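You operate a simulated robot arm through the tools that you are given. There is no shell and no other tool.

You run a simulated two-armed robot. Do the job below in one go: nothing can be reset, and whatever is moved stays where it is left.

## Task
Weave two rows on the small loom.
Fine: loom lever at 1, then at 2; beat each row in, beater back; leave the lever upright.

The check looks at the end state, three seconds after you hand in, the way a careful person would. Anything else that was tipped, shoved, dropped, spilled or broken makes it a failure.

## Robot
Two 7-joint arms with fingered hands on one trunk that stands fixed in place. Base frame: the origin is at the foot of the trunk, x ahead of it, y to its left, z up; the work surface is at about z = 0.82. Lengths are in m, angles in degrees, forces in N, time in s.
The left shoulder is at [0.073, 0.154, 1.159], the right one opposite. With the tool pointing down near the work surface each hand reaches from about 0.42 to 0.86 m from the base axis, measured 20 degrees to its own side. Payload 4 kg a hand.
The tool frame of a hand sits at the grasp point between the pads (the TCP): z along the fingers, y along the line on which they close. The tips reach 0.03 m beyond it. The gripper opens to 0.104 m; its body begins 0.035 m behind the TCP. The gripper is a hand of 3 fingers: y runs from the thumb to the fingers, the wrist lies at [-0.015, -0.104, -0.178] in the tool frame, and closing takes about 1.5 s.
Orientation is that of the tool frame in the base frame, as [roll, pitch, yaw] about the fixed x, y, z axes, in that order (R = Rz(yaw) Ry(pitch) Rx(roll)). With the fingers straight down and the wrist toward the robot, the tool's x, y and z point along [0, 1, 0], [1, 0, 0] and [0, 0, -1] of the base frame.

## Interface
- The arms move only by the tool jog_arm. It takes "left_steps", "right_steps" or both (then of equal length, played together; a hand with none holds still); each is a list of rows, each an object of numbers (a shift or turn left out is 0, a gripper value left out holds the last): "rx", "ry", "rz": the turn, a rotation vector about the tool's x, y, z in degrees; "tx", "ty", "tz": the shift along the tool's x, y, z in m; "jaw": the gripper command, from -1 (shut) to 1 (fully open), values between in proportion. In form: [{"rx": .., "ry": .., "rz": .., "tx": .., "ty": .., "tz": .., "jaw": ..}, ...]. A call has 1 to 20 rows; each row is the pose to reach, as a shift and turn from the pose commanded when the call began, along the tool's axes at that moment. Rows are played at 5 a second. More than 0.05 m and 8.6 degrees between two rows, or a gripper value outside its range, and nothing of the call is played. Where a pose cannot be reached the arm comes as near as it can. A force on the tool above 40 N (or 10 N above the force at the start of the call, whichever is more), or a blocked arm, ends the call early, and 0.2 s more pass. Each finger travels about 0.153 m/s and halts on what it meets, pressing with about 25 N; the grip force reading is that of the motor and also rises with nothing between the fingers. The clock runs only during rows and for 0.2 s after the last one: add rows that repeat a pose to give the fingers time. The reply holds the time, the measured pose of the TCP, the force on the tool along the base axes, the opening and the grip force, in the units named above and with some noise, with the torque about the TCP (base axes, N m) and any sound that the robot's microphone picked up.
- Cameras (640 x 400 px; columns grow to the right, rows downward): "scene" is now at [0.1408, -0.0173, 1.39]; the picture's right is [-0.16, -0.99, -0.00], its down [-0.56, 0.09, -0.82] and it looks along [0.81, -0.13, -0.57] (base axes); focal length 327 px, centre (320, 200). "left" rides on the left gripper at [-0.064, -0.094, -0.117] in its tool frame; the picture's right is [-0.72, -0.33, 0.61], its down [0.64, -0.65, 0.41] and it looks along [0.27, 0.68, 0.68] (tool axes); focal length 238 px, centre (320, 200). "right" rides on the right gripper at [0.064, -0.094, -0.117] in its tool frame; the picture's right is [-0.72, 0.33, -0.61], its down [-0.64, -0.65, 0.40] and it looks along [-0.27, 0.68, 0.68] (tool axes); focal length 238 px, centre (320, 200). There is no depth. A picture from a camera that has moved, and an enlarged one, comes with that camera's place and axes in the base frame and with its lens.
- capture(camera): a new picture of that camera. It takes no simulated time.
- move_column(by): slides the trunk up (or, below 0, down) by that many m; the arms and the scene camera ride with it, the base frame stays. It gives what a move gives, with no picture.
- grasp_type(shape, hand): the hand has 3 fingers and takes this shape, open, in about a second: jaw (thumb against the fingers, like two jaws); tri (thumb and two fingers); tip (a fingertip pinch); poke (one finger out to press); point (the index stretched); flat (the hand flat); cup (the hand cupped); fist (a fist). The gripper value then closes the fingers along that shape, each until it touches; the sizes above hold for jaw. It gives what a move gives, with no picture.
- aim_head(pan, tilt): turns the head with the scene camera to pan (to the left, within 86 degrees either way) and tilt (down, from -29 to 69), counted from straight ahead of the robot. It gives what a move gives.
- close_up(camera, box): a new picture of the part [left, top, right, bottom] of that camera's present view, enlarged. It takes no simulated time.
- close_job(): hands the job in; it is judged then, once.

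Places have to be worked out from the pictures, the camera data and where the tool is seen. Open the grippers and draw the arms clear of the work before you hand the job in, unless the task says otherwise.

The tools are called as name(argument=value, ...) on one line, values as JSON. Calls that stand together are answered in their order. jog_arm: Moves the arms, as the interface text tells. Its arguments: {"type":"object","properties":{"left_steps":{"type":"array"},"right_steps":{"type":"array"}},"required":[]} The other tools are called the same way: move_column (by) moves the trunk up or down; grasp_type (shape, hand) gives the hand a shape; aim_head (pan, tilt) turns the head that bears the scene camera; capture (camera) takes a picture; close_up (camera, box) takes an enlarged picture of a part of a camera's view; close_job () hands the job in.

At the start:

```text
clock: 0.0
left_ee_pos: [0.559, 0.1274, 1.1213]
left_ee_rot: [-179.9, -0.1, 90.0]
left_ft_force: [0.0, -0.1, -0.1]
left_wrist_torque: [0.0, 0.02, 0.01]
left_width: 0.1036
left_finger_force: 0.1
left_shape: jaw
right_ee_pos: [0.5149, -0.3318, 1.1582]
right_ee_rot: [180.0, -0.2, 90.1]
right_ft_force: [0.7, -0.3, 0.7]
right_wrist_torque: [0.0, -0.01, -0.03]
right_width: 0.1034
right_finger_force: 0.1
right_shape: jaw
trunk travel left (down, up): [-0.575, 0.365]
head pan, tilt (commanded): [-9.3, 34.7]
```

scene: 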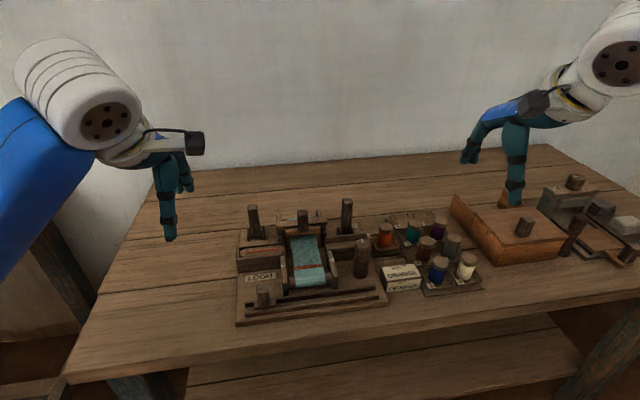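
right: 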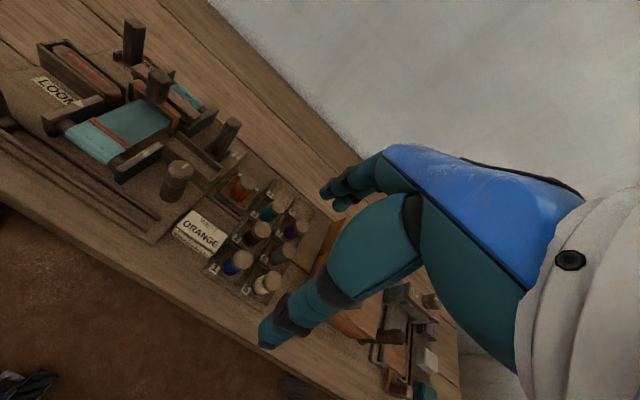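
left: 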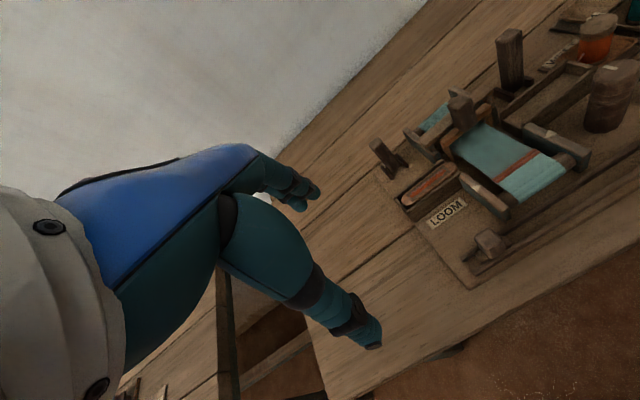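

I start with close views of the loom to work out its parts: lever, beater, shuttle, tracks and labels.

close_up(camera="scene", box=[220, 180, 400, 335])

close_up(camera="scene", box=[360, 180, 640, 300])

close_up(camera="left", box=[360, 0, 640, 300])

close_up(camera="right", box=[0, 0, 320, 300])

```text
2.58 times, centred on (310, 258) of scene
camera zoom: at [0.1408, -0.0173, 1.39], right [-0.16, -0.99, 0.0], down [-0.56, 0.09, -0.82], along [0.81, -0.13, -0.57], focal length 845 px, centre (346, 52)
```

zoom: 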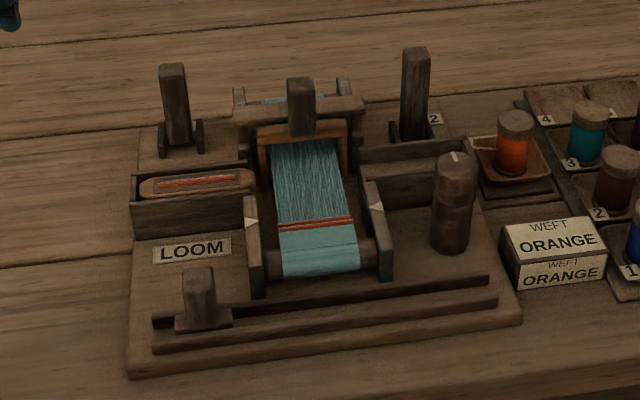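

```text
2.29 times, centred on (500, 240) of scene
camera zoom: at [0.1408, -0.0173, 1.39], right [-0.16, -0.99, 0.0], down [-0.56, 0.09, -0.82], along [0.81, -0.13, -0.57], focal length 748 px, centre (-91, 109)
```

zoom: 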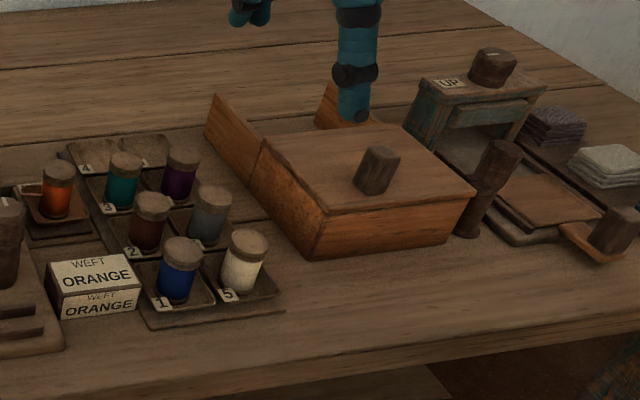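

```text
1.33 times, centred on (500, 150) of left
camera zoom: at [0.4644, 0.0629, 1.2378], right [-0.33, -0.72, -0.61], down [-0.65, 0.64, -0.4], along [0.68, 0.27, -0.68], focal length 318 px, centre (80, 267)
```

zoom: 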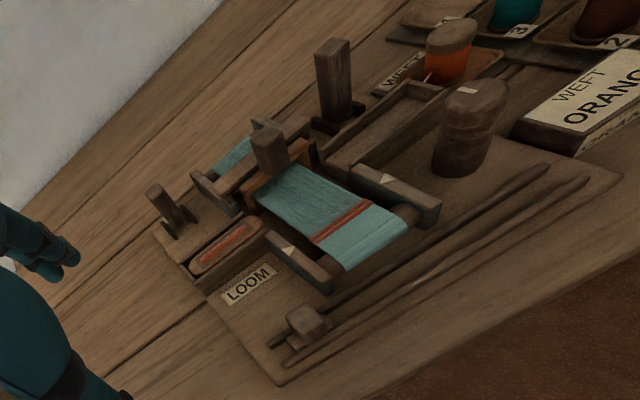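

```text
1.33 times, centred on (160, 150) of right
camera zoom: at [0.4206, -0.2677, 1.2746], right [0.33, -0.72, 0.61], down [-0.65, -0.64, -0.4], along [0.68, -0.27, -0.68], focal length 318 px, centre (533, 267)
```

zoom: 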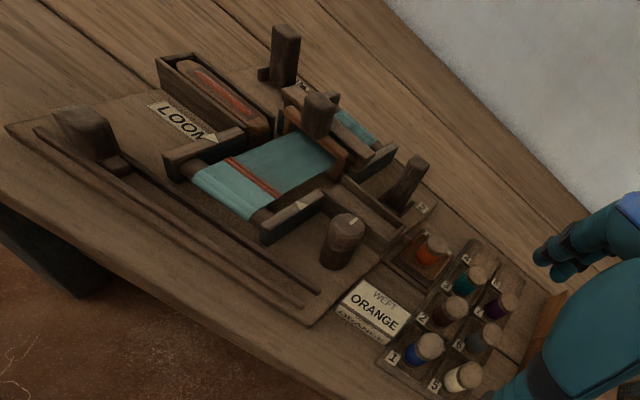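

I zoom in further on the individual parts to read labels and see the mechanisms.

close_up(camera="scene", box=[232, 195, 296, 235])

close_up(camera="scene", box=[320, 190, 384, 230])

close_up(camera="scene", box=[270, 205, 350, 255])

close_up(camera="scene", box=[230, 240, 326, 330])

close_up(camera="left", box=[360, 80, 500, 220])

close_up(camera="right", box=[100, 10, 260, 180])

```text
10.00 times, centred on (264, 215) of scene
camera zoom: at [0.1408, -0.0173, 1.39], right [-0.16, -0.99, 0.0], down [-0.56, 0.09, -0.82], along [0.81, -0.13, -0.57], focal length 3274 px, centre (880, 50)
```

zoom: 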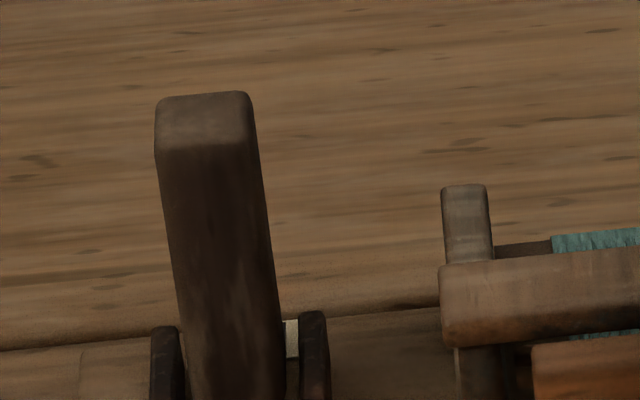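

```text
10.00 times, centred on (352, 210) of scene
camera zoom: at [0.1408, -0.0173, 1.39], right [-0.16, -0.99, 0.0], down [-0.56, 0.09, -0.82], along [0.81, -0.13, -0.57], focal length 3274 px, centre (0, 100)
```

zoom: 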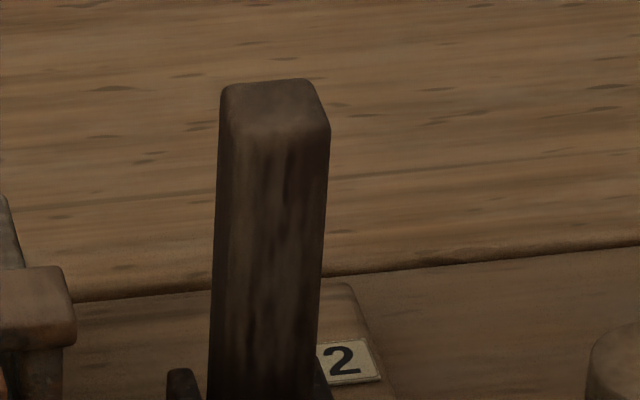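

```text
8.00 times, centred on (310, 230) of scene
camera zoom: at [0.1408, -0.0173, 1.39], right [-0.16, -0.99, 0.0], down [-0.56, 0.09, -0.82], along [0.81, -0.13, -0.57], focal length 2619 px, centre (400, -40)
```

zoom: 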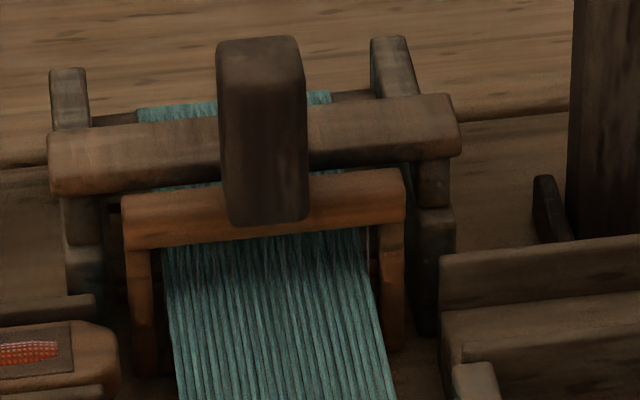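

```text
4.44 times, centred on (278, 285) of scene
camera zoom: at [0.1408, -0.0173, 1.39], right [-0.16, -0.99, 0.0], down [-0.56, 0.09, -0.82], along [0.81, -0.13, -0.57], focal length 1455 px, centre (507, -178)
```

zoom: 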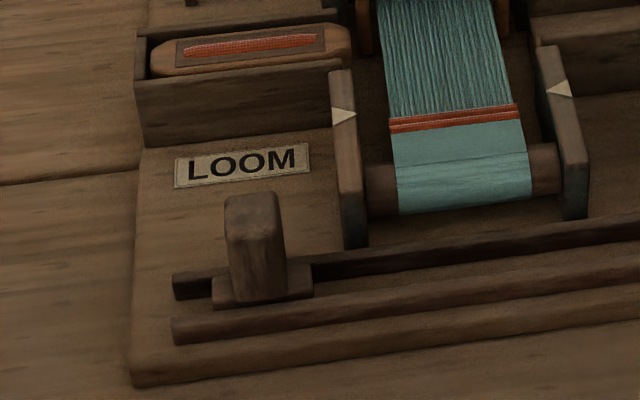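

```text
2.86 times, centred on (430, 150) of left
camera zoom: at [0.4644, 0.0629, 1.2378], right [-0.33, -0.72, -0.61], down [-0.65, 0.64, -0.4], along [0.68, 0.27, -0.68], focal length 681 px, centre (6, 343)
```

zoom: 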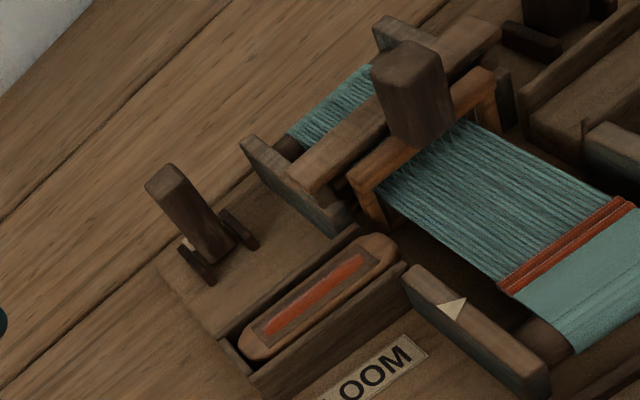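

```text
2.35 times, centred on (180, 95) of right
camera zoom: at [0.4206, -0.2677, 1.2746], right [0.33, -0.72, 0.61], down [-0.65, -0.64, -0.4], along [0.68, -0.27, -0.68], focal length 561 px, centre (649, 447)
```

zoom: 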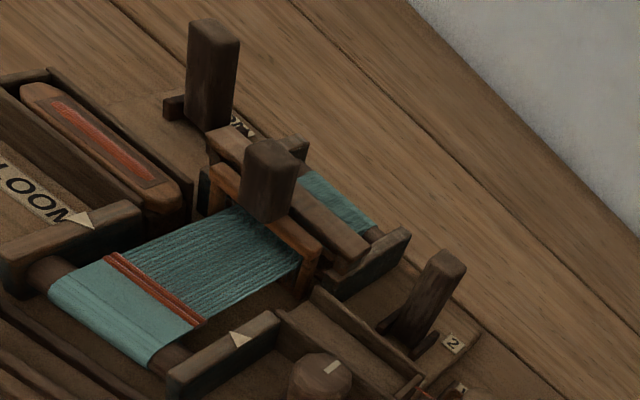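

I enlarge the two numbered plates and the lever feet from the wrist cameras.

close_up(camera="right", box=[130, 30, 180, 70])

close_up(camera="right", box=[200, 100, 270, 170])

close_up(camera="left", box=[360, 120, 430, 190])

close_up(camera="left", box=[480, 0, 640, 140])

close_up(camera="left", box=[440, 200, 560, 290])

```text
10.00 times, centred on (155, 50) of right
camera zoom: at [0.4206, -0.2677, 1.2746], right [0.33, -0.72, 0.61], down [-0.65, -0.64, -0.4], along [0.68, -0.27, -0.68], focal length 2384 px, centre (1970, 1700)
```

zoom: 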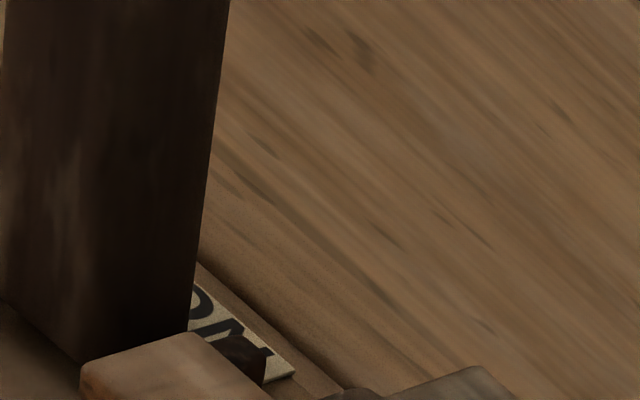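

```text
5.71 times, centred on (235, 135) of right
camera zoom: at [0.4206, -0.2677, 1.2746], right [0.33, -0.72, 0.61], down [-0.65, -0.64, -0.4], along [0.68, -0.27, -0.68], focal length 1362 px, centre (806, 571)
```

zoom: 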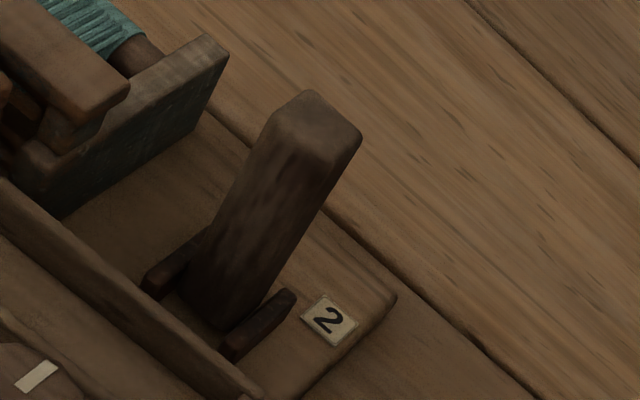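

```text
5.71 times, centred on (395, 155) of left
camera zoom: at [0.4644, 0.0629, 1.2378], right [-0.33, -0.72, -0.61], down [-0.65, 0.64, -0.4], along [0.68, 0.27, -0.68], focal length 1362 px, centre (-109, 457)
```

zoom: 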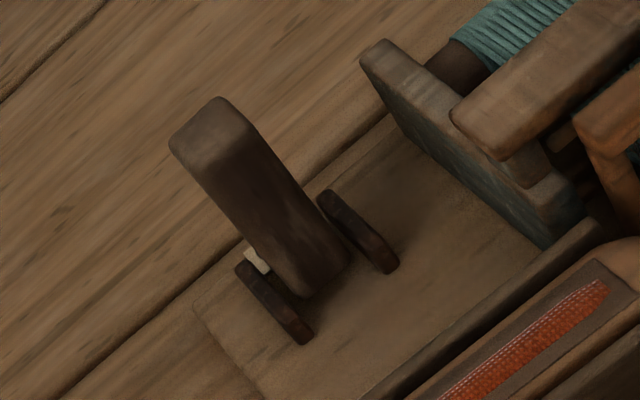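

```text
2.86 times, centred on (560, 70) of left
camera zoom: at [0.4644, 0.0629, 1.2378], right [-0.33, -0.72, -0.61], down [-0.65, 0.64, -0.4], along [0.68, 0.27, -0.68], focal length 681 px, centre (-366, 571)
```

zoom: 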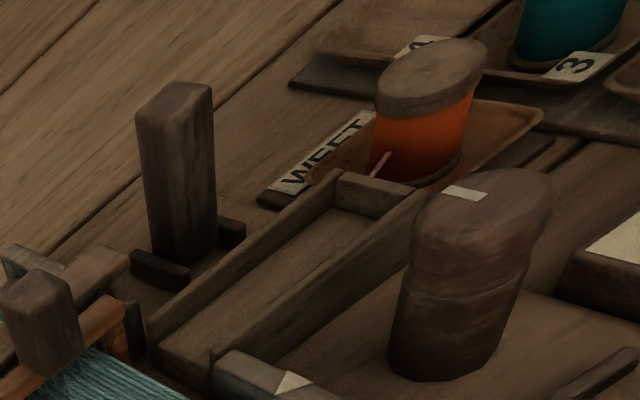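

```text
4.44 times, centred on (500, 245) of left
camera zoom: at [0.4644, 0.0629, 1.2378], right [-0.33, -0.72, -0.61], down [-0.65, 0.64, -0.4], along [0.68, 0.27, -0.68], focal length 1059 px, centre (-480, 0)
```

zoom: 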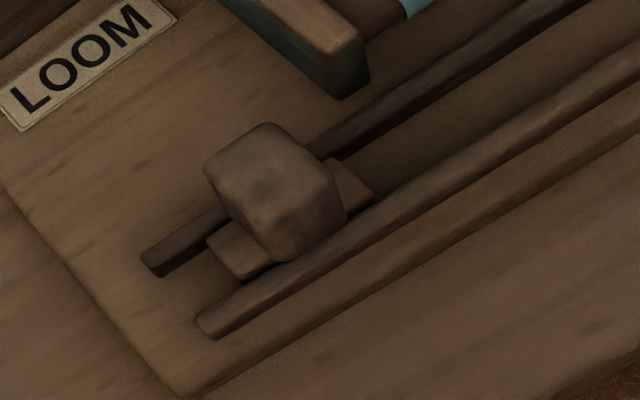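

The two upright levers stand at about (0.77, 0.04) and (0.75, -0.18), and the plates behind them are partly hidden. I move the left hand forward at height so its camera sees the loom from nearly overhead.

jog_arm(left_steps=[{"ty": 0.04, "tz": -0.01}, {"ty": 0.08, "tz": -0.02}, {"ty": 0.12, "tz": -0.03, "tx": 0.01}, {"ty": 0.16, "tz": -0.03, "tx": 0.02}, {"ty": 0.19, "tz": -0.03, "tx": 0.02}])

capture(camera="left")

```text
clock: 1.2
left_ee_pos: [0.749, 0.145, 1.1522]
left_ee_rot: [-180.0, -0.2, 90.0]
left_ft_force: [0.0, -0.1, 0.5]
left_wrist_torque: [-0.01, 0.04, -0.03]
left_width: 0.1036
left_finger_force: 0.1
left_shape: jaw
right_ee_pos: [0.5135, -0.332, 1.158]
right_ee_rot: [180.0, -0.1, 90.1]
right_ft_force: [0.2, 0.2, -0.2]
right_wrist_torque: [0.0, 0.01, 0.01]
right_width: 0.1039
right_finger_force: 0.2
right_shape: jaw
trunk travel left (down, up): [-0.575, 0.365]
head pan, tilt (commanded): [-9.3, 34.7]
```

```text
taken
camera left: at [0.6551, 0.0802, 1.2692], right [-0.33, -0.72, -0.61], down [-0.65, 0.64, -0.4], along [0.68, 0.27, -0.68], focal length 238 px, centre (320, 200)
```

left: 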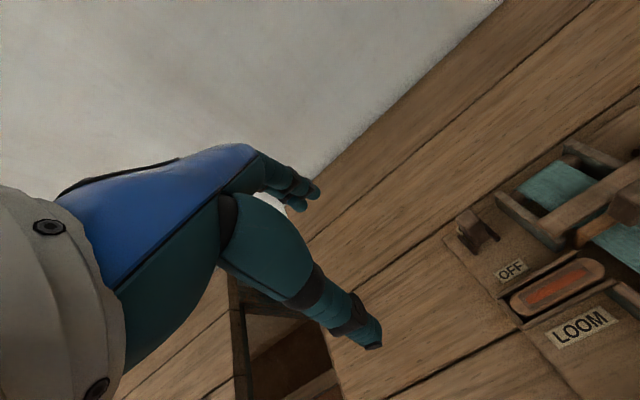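

The left lever has "OFF" in front of it and something ("ON") behind. I enlarge this view and look at the lever's tilt.

close_up(camera="left", box=[440, 190, 560, 300])

close_up(camera="left", box=[500, 120, 640, 260])

```text
3.64 times, centred on (500, 245) of left
camera zoom: at [0.6551, 0.0802, 1.2692], right [-0.33, -0.72, -0.61], down [-0.65, 0.64, -0.4], along [0.68, 0.27, -0.68], focal length 867 px, centre (-334, 36)
```

zoom: 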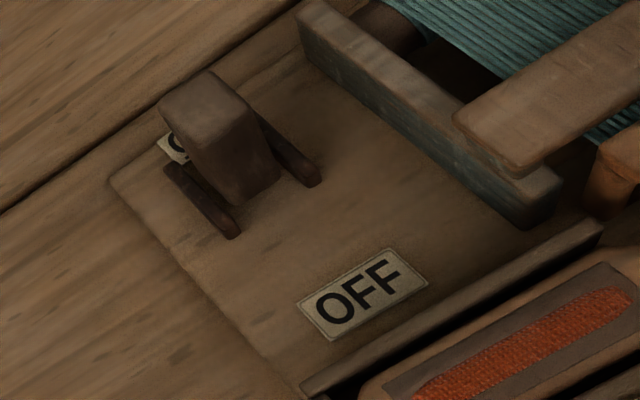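

```text
2.86 times, centred on (570, 190) of left
camera zoom: at [0.6551, 0.0802, 1.2692], right [-0.33, -0.72, -0.61], down [-0.65, 0.64, -0.4], along [0.68, 0.27, -0.68], focal length 681 px, centre (-394, 229)
```

zoom: 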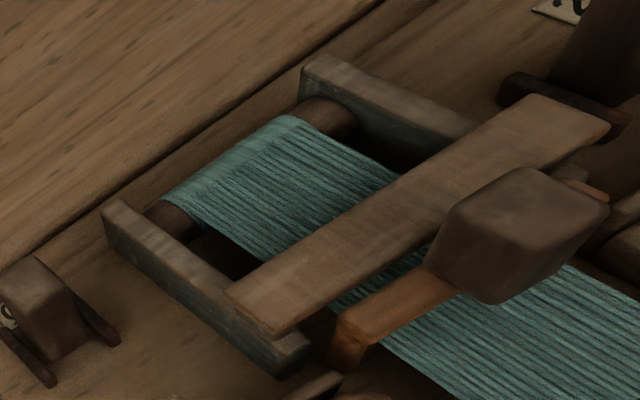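

The left lever tilts fore/aft between OFF (front) and ON (back), so the right lever with the "2" plate is the shed lever. I send the right hand forward the same way to read its front plate.

jog_arm(right_steps=[{"ty": 0.04, "tx": 0.01}, {"ty": 0.08, "tx": 0.02}, {"ty": 0.12, "tx": 0.03}, {"ty": 0.16, "tx": 0.05}, {"ty": 0.2, "tx": 0.07}, {"ty": 0.2, "tx": 0.07}])

capture(camera="right")

```text
clock: 2.6
left_ee_pos: [0.7479, 0.1465, 1.1552]
left_ee_rot: [180.0, 0.1, 90.1]
left_ft_force: [0.6, -0.3, 0.5]
left_wrist_torque: [0.01, -0.01, 0.0]
left_width: 0.1035
left_finger_force: 0.2
left_shape: jaw
right_ee_pos: [0.7102, -0.2594, 1.1606]
right_ee_rot: [-180.0, 0.0, 90.1]
right_ft_force: [-0.5, 0.0, 0.6]
right_wrist_torque: [-0.03, -0.02, -0.01]
right_width: 0.1038
right_finger_force: 0.0
right_shape: jaw
trunk travel left (down, up): [-0.575, 0.365]
head pan, tilt (commanded): [-9.3, 34.7]
```

```text
taken
camera right: at [0.6158, -0.1964, 1.2769], right [0.33, -0.72, 0.61], down [-0.65, -0.64, -0.4], along [0.69, -0.27, -0.68], focal length 238 px, centre (320, 200)
```

right: 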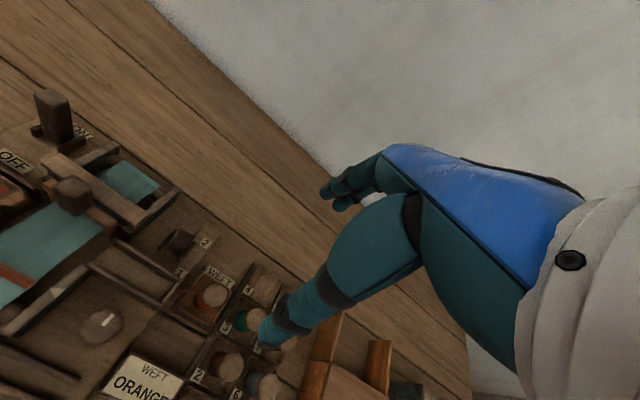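

close_up(camera="right", box=[130, 210, 240, 300])

close_up(camera="right", box=[0, 80, 160, 200])

close_up(camera="right", box=[0, 180, 190, 400])

capture(camera="scene")

```text
4.44 times, centred on (185, 255) of right
camera zoom: at [0.6158, -0.1964, 1.2769], right [0.33, -0.72, 0.61], down [-0.65, -0.64, -0.4], along [0.69, -0.27, -0.68], focal length 1059 px, centre (920, -44)
```

zoom: 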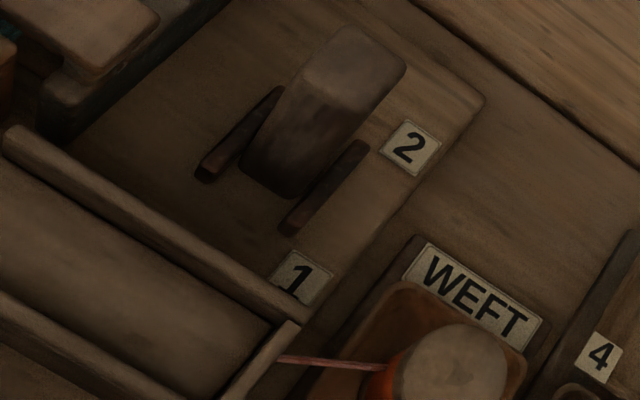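

```text
3.33 times, centred on (80, 140) of right
camera zoom: at [0.6158, -0.1964, 1.2769], right [0.33, -0.72, 0.61], down [-0.65, -0.64, -0.4], along [0.69, -0.27, -0.68], focal length 794 px, centre (1120, 400)
```

zoom: 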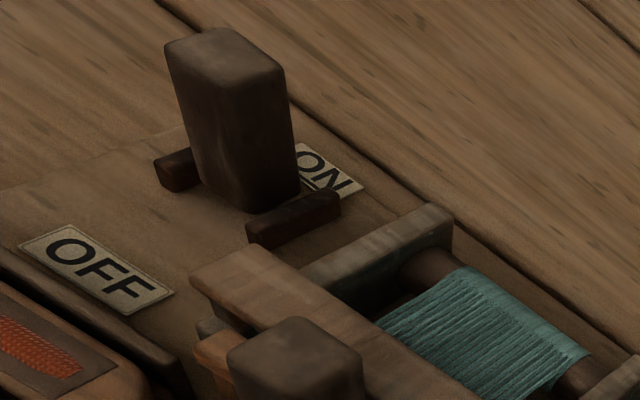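

```text
1.82 times, centred on (95, 290) of right
camera zoom: at [0.6158, -0.1964, 1.2769], right [0.33, -0.72, 0.61], down [-0.65, -0.64, -0.4], along [0.69, -0.27, -0.68], focal length 433 px, centre (729, 36)
```

zoom: 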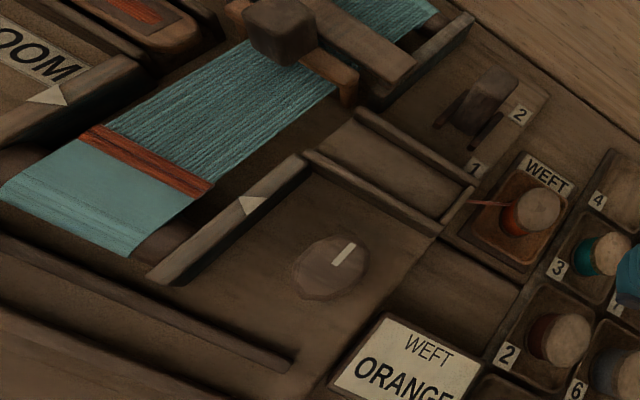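

```text
taken
camera scene: at [0.141, -0.0157, 1.39], right [-0.16, -0.99, 0.0], down [-0.56, 0.09, -0.82], along [0.81, -0.13, -0.57], focal length 327 px, centre (320, 200)
```

scene: 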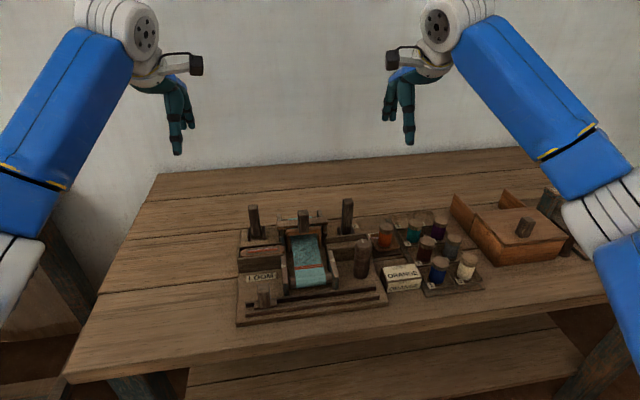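

The right lever is the shed lever: plate 1 in front (toward me), plate 2 behind; it stands upright now. Before acting I enlarge the hands to learn the finger layout.

close_up(camera="scene", box=[120, 20, 240, 170])

close_up(camera="scene", box=[350, 20, 470, 160])

close_up(camera="scene", box=[230, 190, 330, 260])

close_up(camera="scene", box=[320, 220, 420, 290])

```text
2.67 times, centred on (180, 95) of scene
camera zoom: at [0.141, -0.0157, 1.39], right [-0.16, -0.99, 0.0], down [-0.56, 0.09, -0.82], along [0.81, -0.13, -0.57], focal length 873 px, centre (693, 480)
```

zoom: 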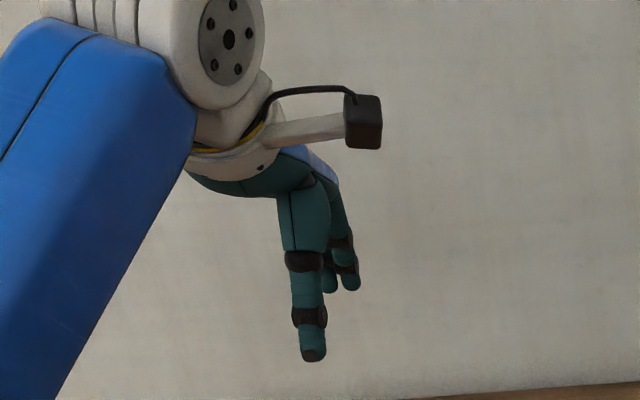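

```text
2.86 times, centred on (410, 90) of scene
camera zoom: at [0.141, -0.0157, 1.39], right [-0.16, -0.99, 0.0], down [-0.56, 0.09, -0.82], along [0.81, -0.13, -0.57], focal length 935 px, centre (63, 514)
```

zoom: 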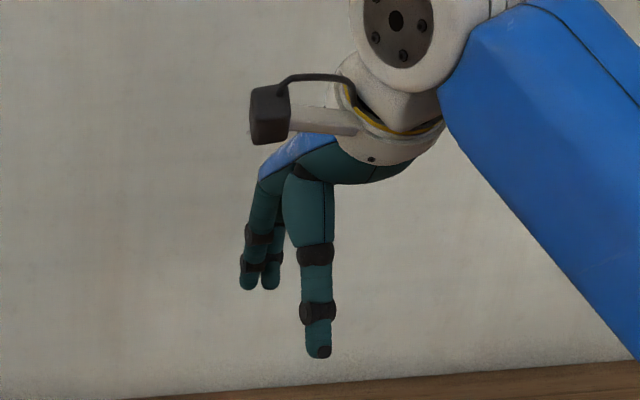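

```text
5.71 times, centred on (280, 225) of scene
camera zoom: at [0.141, -0.0157, 1.39], right [-0.16, -0.99, 0.0], down [-0.56, 0.09, -0.82], along [0.81, -0.13, -0.57], focal length 1871 px, centre (549, 57)
```

zoom: 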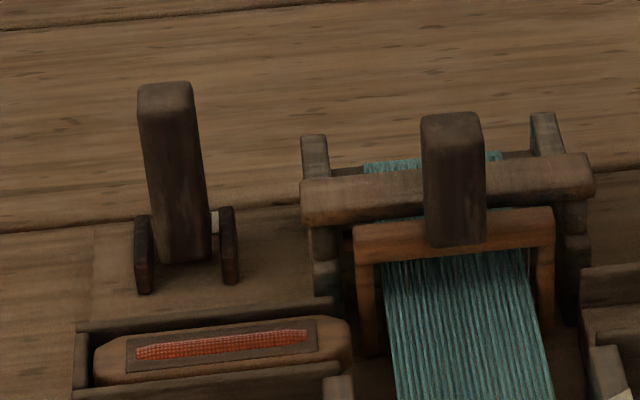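

```text
5.71 times, centred on (370, 255) of scene
camera zoom: at [0.141, -0.0157, 1.39], right [-0.16, -0.99, 0.0], down [-0.56, 0.09, -0.82], along [0.81, -0.13, -0.57], focal length 1871 px, centre (34, -114)
```

zoom: 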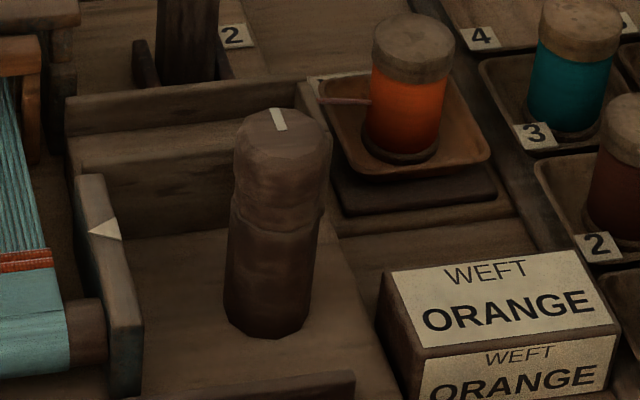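

The hand has a thumb on the near side and two fingers on the far side. I bring the open right hand above the shed lever (about x 0.757, y -0.182, top z≈0.94), stopping at z 1.05 to check alignment.

jog_arm(right_steps=[{"ty": 0.01, "tx": 0.02, "tz": 0.0}, {"ty": 0.02, "tx": 0.045, "tz": 0.02}, {"ty": 0.035, "tx": 0.065, "tz": 0.05}, {"ty": 0.047, "tx": 0.077, "tz": 0.08}, {"ty": 0.047, "tx": 0.077, "tz": 0.11}, {"ty": 0.047, "tx": 0.077, "tz": 0.11}])

capture(camera="right")

close_up(camera="scene", box=[270, 110, 450, 290])

close_up(camera="left", box=[480, 100, 640, 300])

```text
clock: 4.0
left_ee_pos: [0.7489, 0.1457, 1.1539]
left_ee_rot: [-180.0, 0.0, 90.1]
left_ft_force: [0.2, -0.2, 0.3]
left_wrist_torque: [0.0, 0.0, -0.01]
left_width: 0.1037
left_finger_force: 0.0
left_shape: jaw
right_ee_pos: [0.7588, -0.1837, 1.0479]
right_ee_rot: [179.9, 0.0, 90.1]
right_ft_force: [0.6, 0.5, 0.5]
right_wrist_torque: [-0.04, 0.02, 0.02]
right_width: 0.1038
right_finger_force: 0.0
right_shape: jaw
trunk travel left (down, up): [-0.575, 0.365]
head pan, tilt (commanded): [-9.3, 34.7]
```

```text
taken
camera right: at [0.6649, -0.1196, 1.1648], right [0.33, -0.72, 0.61], down [-0.65, -0.64, -0.41], along [0.68, -0.27, -0.68], focal length 238 px, centre (320, 200)
```

right: 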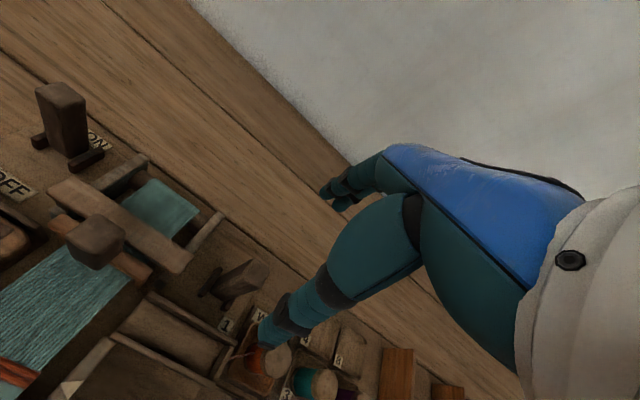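

```text
2.22 times, centred on (360, 200) of scene
camera zoom: at [0.142, -0.0163, 1.3899], right [-0.16, -0.99, 0.0], down [-0.56, 0.09, -0.82], along [0.81, -0.13, -0.57], focal length 728 px, centre (231, 200)
```

zoom: 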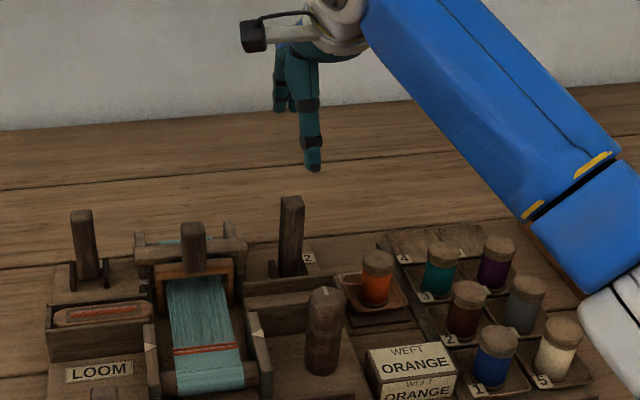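

```text
2.00 times, centred on (560, 200) of left
camera zoom: at [0.6534, 0.0819, 1.2699], right [-0.33, -0.72, -0.61], down [-0.65, 0.64, -0.4], along [0.68, 0.27, -0.68], focal length 477 px, centre (-160, 200)
```

zoom: 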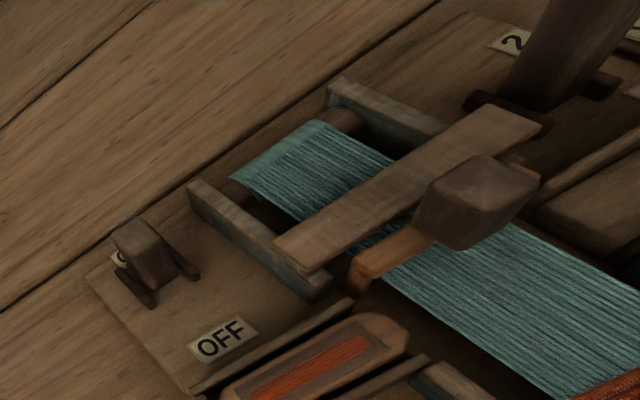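

The thumb projects where expected and the lever top at (0.757, -0.182, 0.945) matches the scene picture. I lower the open hand over the lever to z≈0.935.

jog_arm(right_steps=[{"tz": 0.03}, {"tz": 0.06}, {"tz": 0.085}, {"tz": 0.1}, {"tz": 0.113}, {"tz": 0.113}])

capture(camera="right")

close_up(camera="scene", box=[300, 130, 420, 260])

```text
clock: 5.4
left_ee_pos: [0.7482, 0.1461, 1.1533]
left_ee_rot: [180.0, -0.1, 90.0]
left_ft_force: [-0.2, 0.6, -0.5]
left_wrist_torque: [0.02, 0.01, -0.01]
left_width: 0.1038
left_finger_force: 0.1
left_shape: jaw
right_ee_pos: [0.7592, -0.1826, 0.9364]
right_ee_rot: [-180.0, 0.0, 90.1]
right_ft_force: [-0.2, -0.9, -1.2]
right_wrist_torque: [-0.05, -0.02, -0.05]
right_width: 0.1039
right_finger_force: 0.1
right_shape: jaw
trunk travel left (down, up): [-0.575, 0.365]
head pan, tilt (commanded): [-9.3, 34.7]
```

```text
taken
camera right: at [0.6661, -0.1191, 1.053], right [0.33, -0.72, 0.61], down [-0.65, -0.64, -0.4], along [0.68, -0.27, -0.68], focal length 238 px, centre (320, 200)
```

right: 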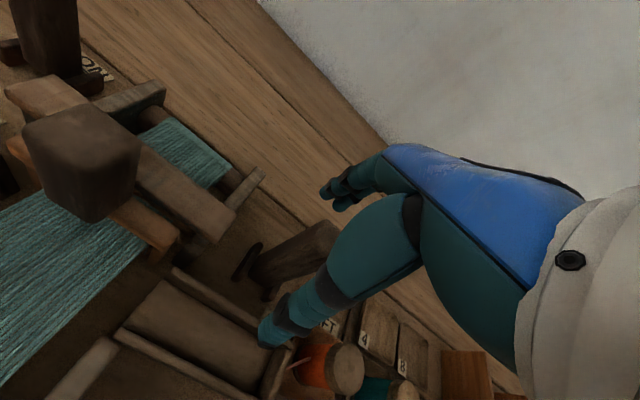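

```text
3.08 times, centred on (360, 195) of scene
camera zoom: at [0.1422, -0.0161, 1.3898], right [-0.16, -0.99, 0.0], down [-0.56, 0.09, -0.82], along [0.81, -0.13, -0.57], focal length 1007 px, centre (197, 215)
```

zoom: 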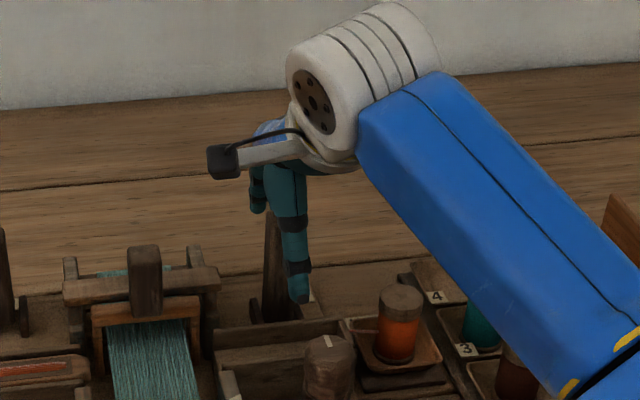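

The lever stands between thumb (x≈0.707) and fingers (x≈0.81), all clear. I lower by 1 cm and narrow the jaw to about 5 cm as a loose cage.

jog_arm(right_steps=[{"tz": 0.005, "jaw": 0.5}, {"tz": 0.01, "jaw": 0.2}, {"tz": 0.01, "jaw": -0.05}, {"tz": 0.01, "jaw": -0.05}, {"tz": 0.01, "jaw": -0.05}])

close_up(camera="right", box=[180, 160, 420, 380])

close_up(camera="scene", box=[310, 160, 400, 250])

```text
clock: 6.6
left_ee_pos: [0.7499, 0.1461, 1.1528]
left_ee_rot: [180.0, 0.0, 90.1]
left_ft_force: [-0.4, 0.2, -0.6]
left_wrist_torque: [0.0, 0.01, -0.01]
left_width: 0.1035
left_finger_force: 0.1
left_shape: jaw
right_ee_pos: [0.7595, -0.1837, 0.9263]
right_ee_rot: [-180.0, 0.0, 90.1]
right_ft_force: [-0.7, 0.3, 1.0]
right_wrist_torque: [0.0, 0.04, 0.01]
right_width: 0.0498
right_finger_force: 0.0
right_shape: jaw
trunk travel left (down, up): [-0.575, 0.365]
head pan, tilt (commanded): [-9.3, 34.7]
```

```text
1.82 times, centred on (300, 270) of right
camera zoom: at [0.666, -0.1193, 1.0434], right [0.33, -0.72, 0.61], down [-0.65, -0.64, -0.4], along [0.68, -0.27, -0.68], focal length 433 px, centre (356, 73)
```

zoom: 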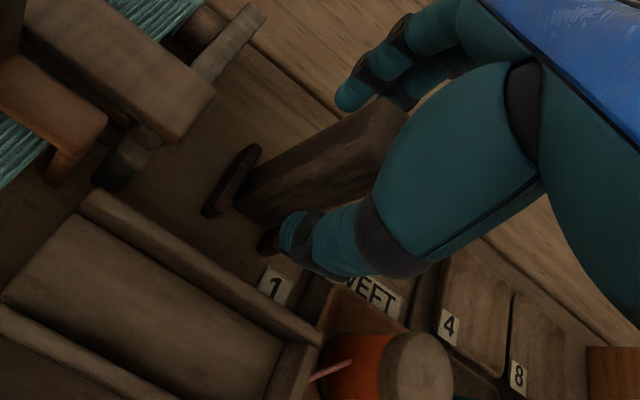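

```text
4.44 times, centred on (355, 205) of scene
camera zoom: at [0.1423, -0.0162, 1.3898], right [-0.16, -0.99, 0.0], down [-0.56, 0.09, -0.82], along [0.81, -0.13, -0.57], focal length 1455 px, centre (164, 178)
```

zoom: 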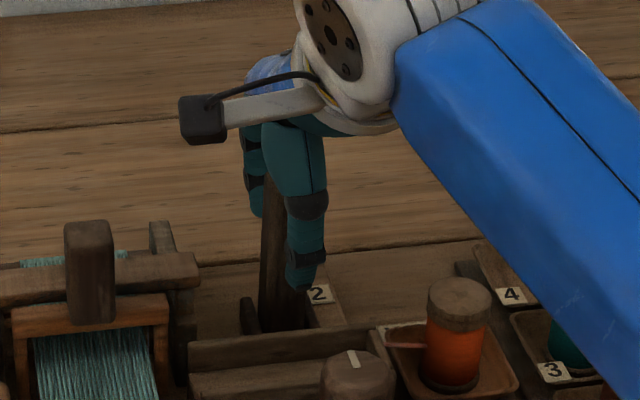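

The lever is caged, so I draw the hand toward me in small steps, lowering slightly along the arc. The fingers should swing the lever toward plate 1.

jog_arm(right_steps=[{"ty": -0.01}, {"ty": -0.02}, {"ty": -0.028}, {"ty": -0.036, "tz": 0.001}, {"ty": -0.044, "tz": 0.003}, {"ty": -0.052, "tz": 0.005}, {"ty": -0.052, "tz": 0.005}])

close_up(camera="right", box=[180, 160, 420, 380])

close_up(camera="scene", box=[270, 160, 400, 290])

```text
clock: 8.2
left_ee_pos: [0.7488, 0.1472, 1.1533]
left_ee_rot: [-180.0, 0.1, 90.0]
left_ft_force: [0.1, -0.1, -0.1]
left_wrist_torque: [-0.01, 0.01, 0.0]
left_width: 0.1036
left_finger_force: 0.1
left_shape: jaw
right_ee_pos: [0.7091, -0.1818, 0.9229]
right_ee_rot: [179.7, 0.0, 90.1]
right_ft_force: [12.0, -0.4, 8.1]
right_wrist_torque: [0.0, -0.6, -0.04]
right_width: 0.0567
right_finger_force: 0.1
right_shape: jaw
trunk travel left (down, up): [-0.575, 0.365]
head pan, tilt (commanded): [-9.3, 34.7]
```

```text
1.82 times, centred on (300, 270) of right
camera zoom: at [0.6146, -0.1189, 1.0389], right [0.32, -0.72, 0.61], down [-0.65, -0.64, -0.41], along [0.69, -0.27, -0.68], focal length 433 px, centre (356, 73)
```

zoom: 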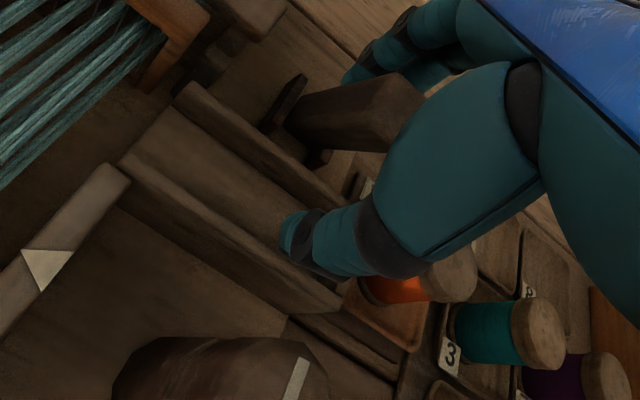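

```text
3.08 times, centred on (335, 225) of scene
camera zoom: at [0.1429, -0.0156, 1.3899], right [-0.16, -0.99, 0.0], down [-0.56, 0.09, -0.82], along [0.81, -0.13, -0.57], focal length 1007 px, centre (274, 123)
```

zoom: 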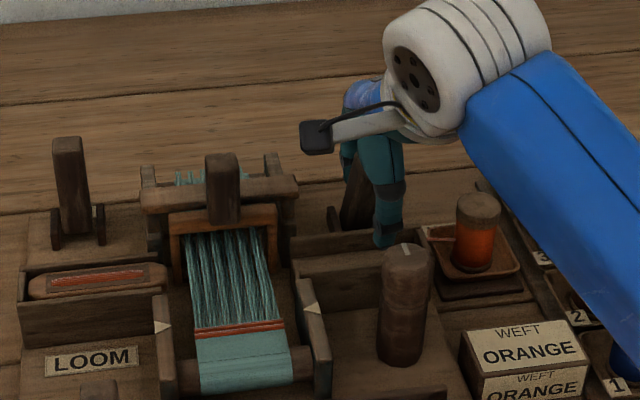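

The warp has split, so the shed is opening; the lever leans toward plate 1 with 12 N on the fingers. I press a little further to find out whether it is at the stop.

jog_arm(right_steps=[{"ty": -0.004, "tz": 0.001}, {"ty": -0.008, "tz": 0.002}, {"ty": -0.008, "tz": 0.002}])

close_up(camera="right", box=[180, 160, 420, 380])

close_up(camera="scene", box=[270, 160, 400, 290])

```text
clock: 9.0
left_ee_pos: [0.7485, 0.1472, 1.1523]
left_ee_rot: [-179.9, 0.0, 90.2]
left_ft_force: [0.7, 0.3, 0.6]
left_wrist_torque: [0.01, 0.0, -0.02]
left_width: 0.1035
left_finger_force: 0.0
left_shape: jaw
right_ee_pos: [0.7005, -0.182, 0.9213]
right_ee_rot: [179.5, -0.1, 90.1]
right_ft_force: [20.6, -1.7, 17.2]
right_wrist_torque: [-0.07, -1.24, 0.0]
right_width: 0.062
right_finger_force: 0.1
right_shape: jaw
trunk travel left (down, up): [-0.575, 0.365]
head pan, tilt (commanded): [-9.3, 34.7]
```

```text
1.82 times, centred on (300, 270) of right
camera zoom: at [0.6061, -0.1186, 1.0374], right [0.32, -0.72, 0.62], down [-0.65, -0.64, -0.41], along [0.69, -0.27, -0.67], focal length 433 px, centre (356, 73)
```

zoom: 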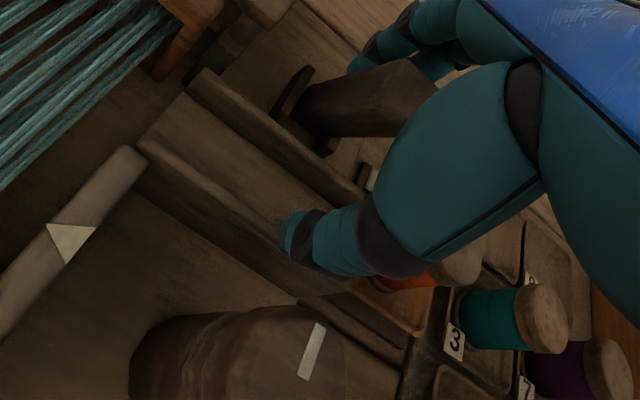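

```text
3.08 times, centred on (335, 225) of scene
camera zoom: at [0.1431, -0.0156, 1.3899], right [-0.16, -0.99, 0.0], down [-0.56, 0.09, -0.82], along [0.81, -0.13, -0.57], focal length 1007 px, centre (274, 123)
```

zoom: 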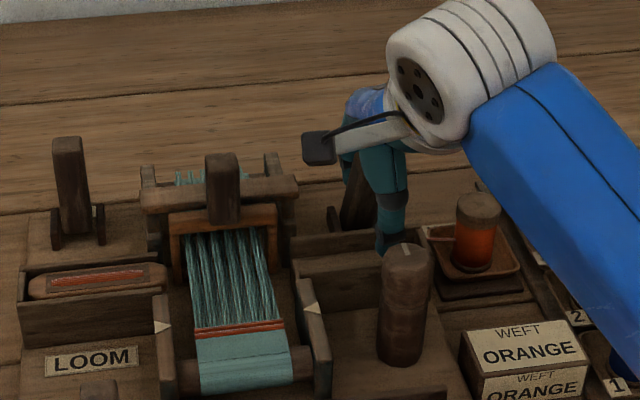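

Force climbs to 20 N while the lever no longer moves, so it is at its stop for 1. I ease back and see whether it stays there.

jog_arm(right_steps=[{"ty": 0.008, "tz": -0.002}, {"ty": 0.013, "tz": -0.003}, {"ty": 0.013, "tz": -0.003}])

close_up(camera="right", box=[180, 160, 420, 380])

close_up(camera="scene", box=[270, 160, 400, 290])

```text
clock: 9.8
left_ee_pos: [0.7486, 0.1473, 1.1524]
left_ee_rot: [-180.0, 0.0, 90.0]
left_ft_force: [-0.5, 0.1, 0.6]
left_wrist_torque: [-0.01, 0.01, 0.01]
left_width: 0.1037
left_finger_force: 0.0
left_shape: jaw
right_ee_pos: [0.7128, -0.1821, 0.9217]
right_ee_rot: [-179.9, 0.0, 90.1]
right_ft_force: [7.2, -0.4, 8.1]
right_wrist_torque: [0.02, -0.51, 0.03]
right_width: 0.0549
right_finger_force: 0.0
right_shape: jaw
trunk travel left (down, up): [-0.575, 0.365]
head pan, tilt (commanded): [-9.3, 34.7]
```

```text
1.82 times, centred on (300, 270) of right
camera zoom: at [0.618, -0.119, 1.0384], right [0.33, -0.72, 0.61], down [-0.65, -0.64, -0.4], along [0.68, -0.27, -0.68], focal length 433 px, centre (356, 73)
```

zoom: 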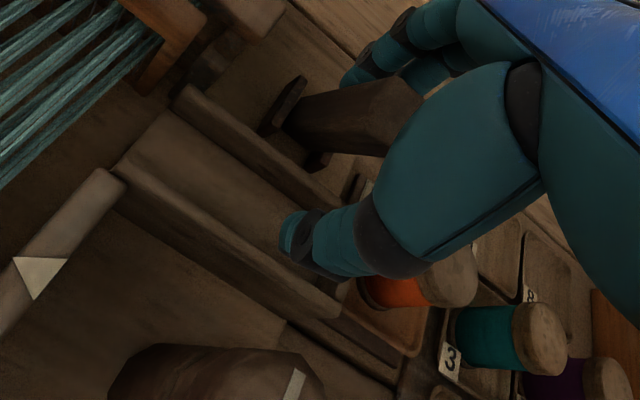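

```text
3.08 times, centred on (335, 225) of scene
camera zoom: at [0.1412, -0.0155, 1.3899], right [-0.16, -0.99, 0.0], down [-0.56, 0.09, -0.82], along [0.81, -0.13, -0.57], focal length 1007 px, centre (274, 123)
```

zoom: 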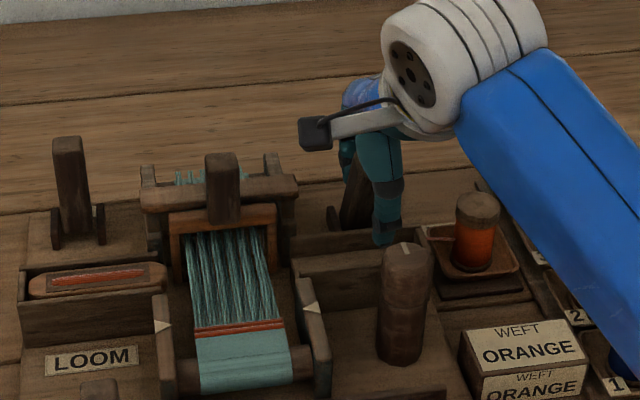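

There is still 7 N of contact, and the lever looks unchanged. I back off another 1.2 cm.

jog_arm(right_steps=[{"ty": 0.008, "tz": -0.002}, {"ty": 0.014, "tz": -0.004}, {"ty": 0.014, "tz": -0.004}])

close_up(camera="right", box=[180, 160, 420, 380])

close_up(camera="scene", box=[270, 160, 400, 290])

```text
clock: 10.6
left_ee_pos: [0.7492, 0.1458, 1.1528]
left_ee_rot: [-180.0, 0.0, 90.1]
left_ft_force: [-0.8, 0.2, 0.0]
left_wrist_torque: [-0.01, 0.0, 0.0]
left_width: 0.1035
left_finger_force: 0.0
left_shape: jaw
right_ee_pos: [0.7259, -0.1836, 0.925]
right_ee_rot: [-179.9, 0.0, 90.1]
right_ft_force: [0.7, 0.1, 0.4]
right_wrist_torque: [0.0, 0.01, -0.02]
right_width: 0.05
right_finger_force: 0.0
right_shape: jaw
trunk travel left (down, up): [-0.575, 0.365]
head pan, tilt (commanded): [-9.3, 34.7]
```

```text
1.82 times, centred on (300, 270) of right
camera zoom: at [0.632, -0.1198, 1.0421], right [0.33, -0.72, 0.61], down [-0.65, -0.64, -0.4], along [0.68, -0.27, -0.68], focal length 433 px, centre (356, 73)
```

zoom: 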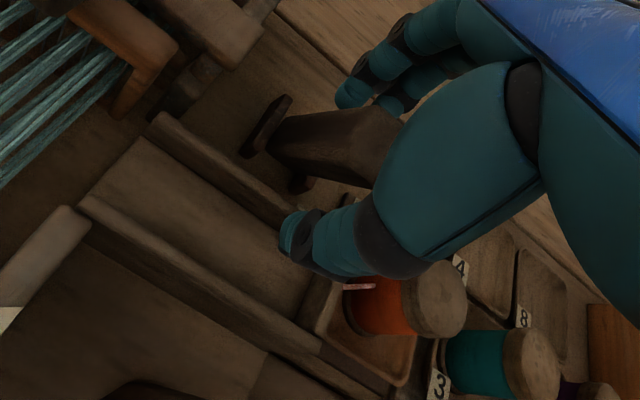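

```text
3.08 times, centred on (335, 225) of scene
camera zoom: at [0.1418, -0.0163, 1.3898], right [-0.16, -0.99, 0.0], down [-0.56, 0.09, -0.82], along [0.81, -0.13, -0.57], focal length 1007 px, centre (274, 123)
```

zoom: 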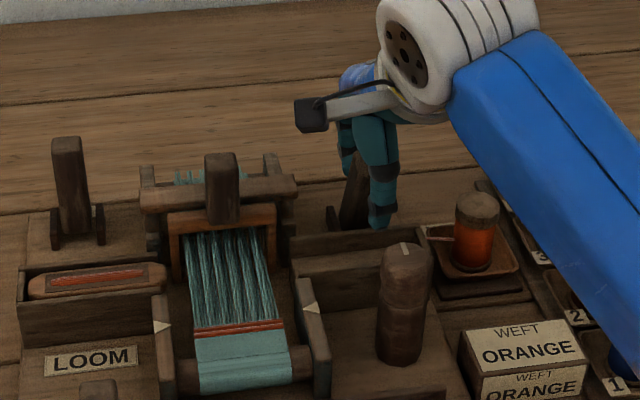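

The lever stays at 1 with no contact and the shed stays open. I open slightly, lift the right hand straight up and move it aside to the right.

jog_arm(right_steps=[{"tz": -0.01, "jaw": 0.3}, {"tz": -0.04}, {"tz": -0.08}, {"tz": -0.12}, {"tz": -0.16, "tx": -0.02}, {"tz": -0.19, "tx": -0.06, "ty": -0.01}, {"tz": -0.2, "tx": -0.1, "ty": -0.03}, {"tz": -0.2, "tx": -0.14, "ty": -0.05}, {"tz": -0.2, "tx": -0.18, "ty": -0.07}, {"tz": -0.2, "tx": -0.18, "ty": -0.07}])

capture(camera="scene")

close_up(camera="scene", box=[230, 190, 400, 330])

capture(camera="right")

```text
refused: row 6 steps farther than a row can; nothing moved
```

```text
taken
camera scene: at [0.1418, -0.0163, 1.3898], right [-0.16, -0.99, 0.0], down [-0.56, 0.09, -0.82], along [0.81, -0.13, -0.57], focal length 327 px, centre (320, 200)
```

scene: 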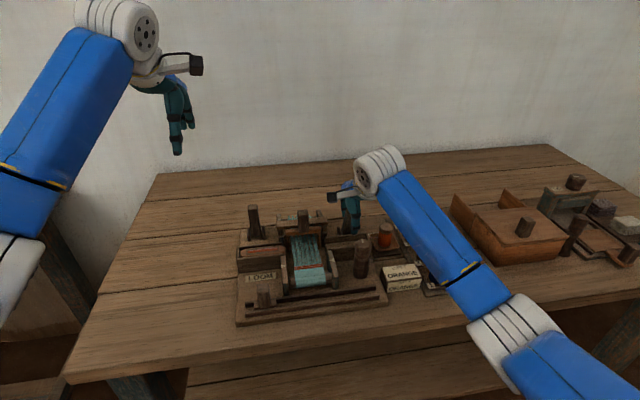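

```text
2.86 times, centred on (315, 260) of scene
camera zoom: at [0.1418, -0.0163, 1.3898], right [-0.16, -0.99, 0.0], down [-0.56, 0.09, -0.82], along [0.81, -0.13, -0.57], focal length 935 px, centre (334, 29)
```

zoom: 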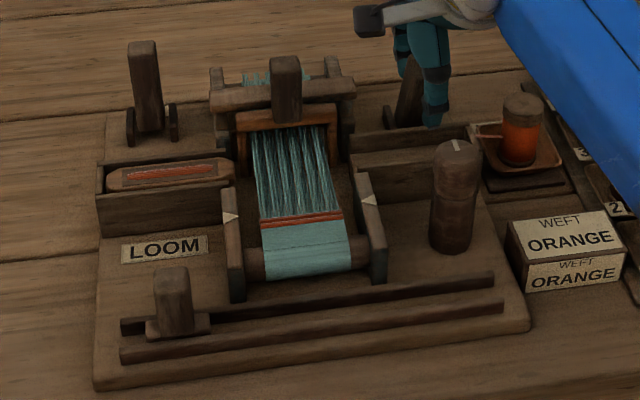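

```text
taken
camera right: at [0.632, -0.1198, 1.0421], right [0.33, -0.72, 0.61], down [-0.65, -0.64, -0.4], along [0.68, -0.27, -0.68], focal length 238 px, centre (320, 200)
```

right: 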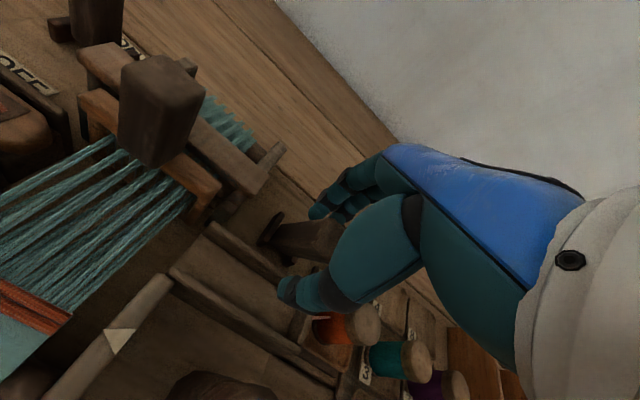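

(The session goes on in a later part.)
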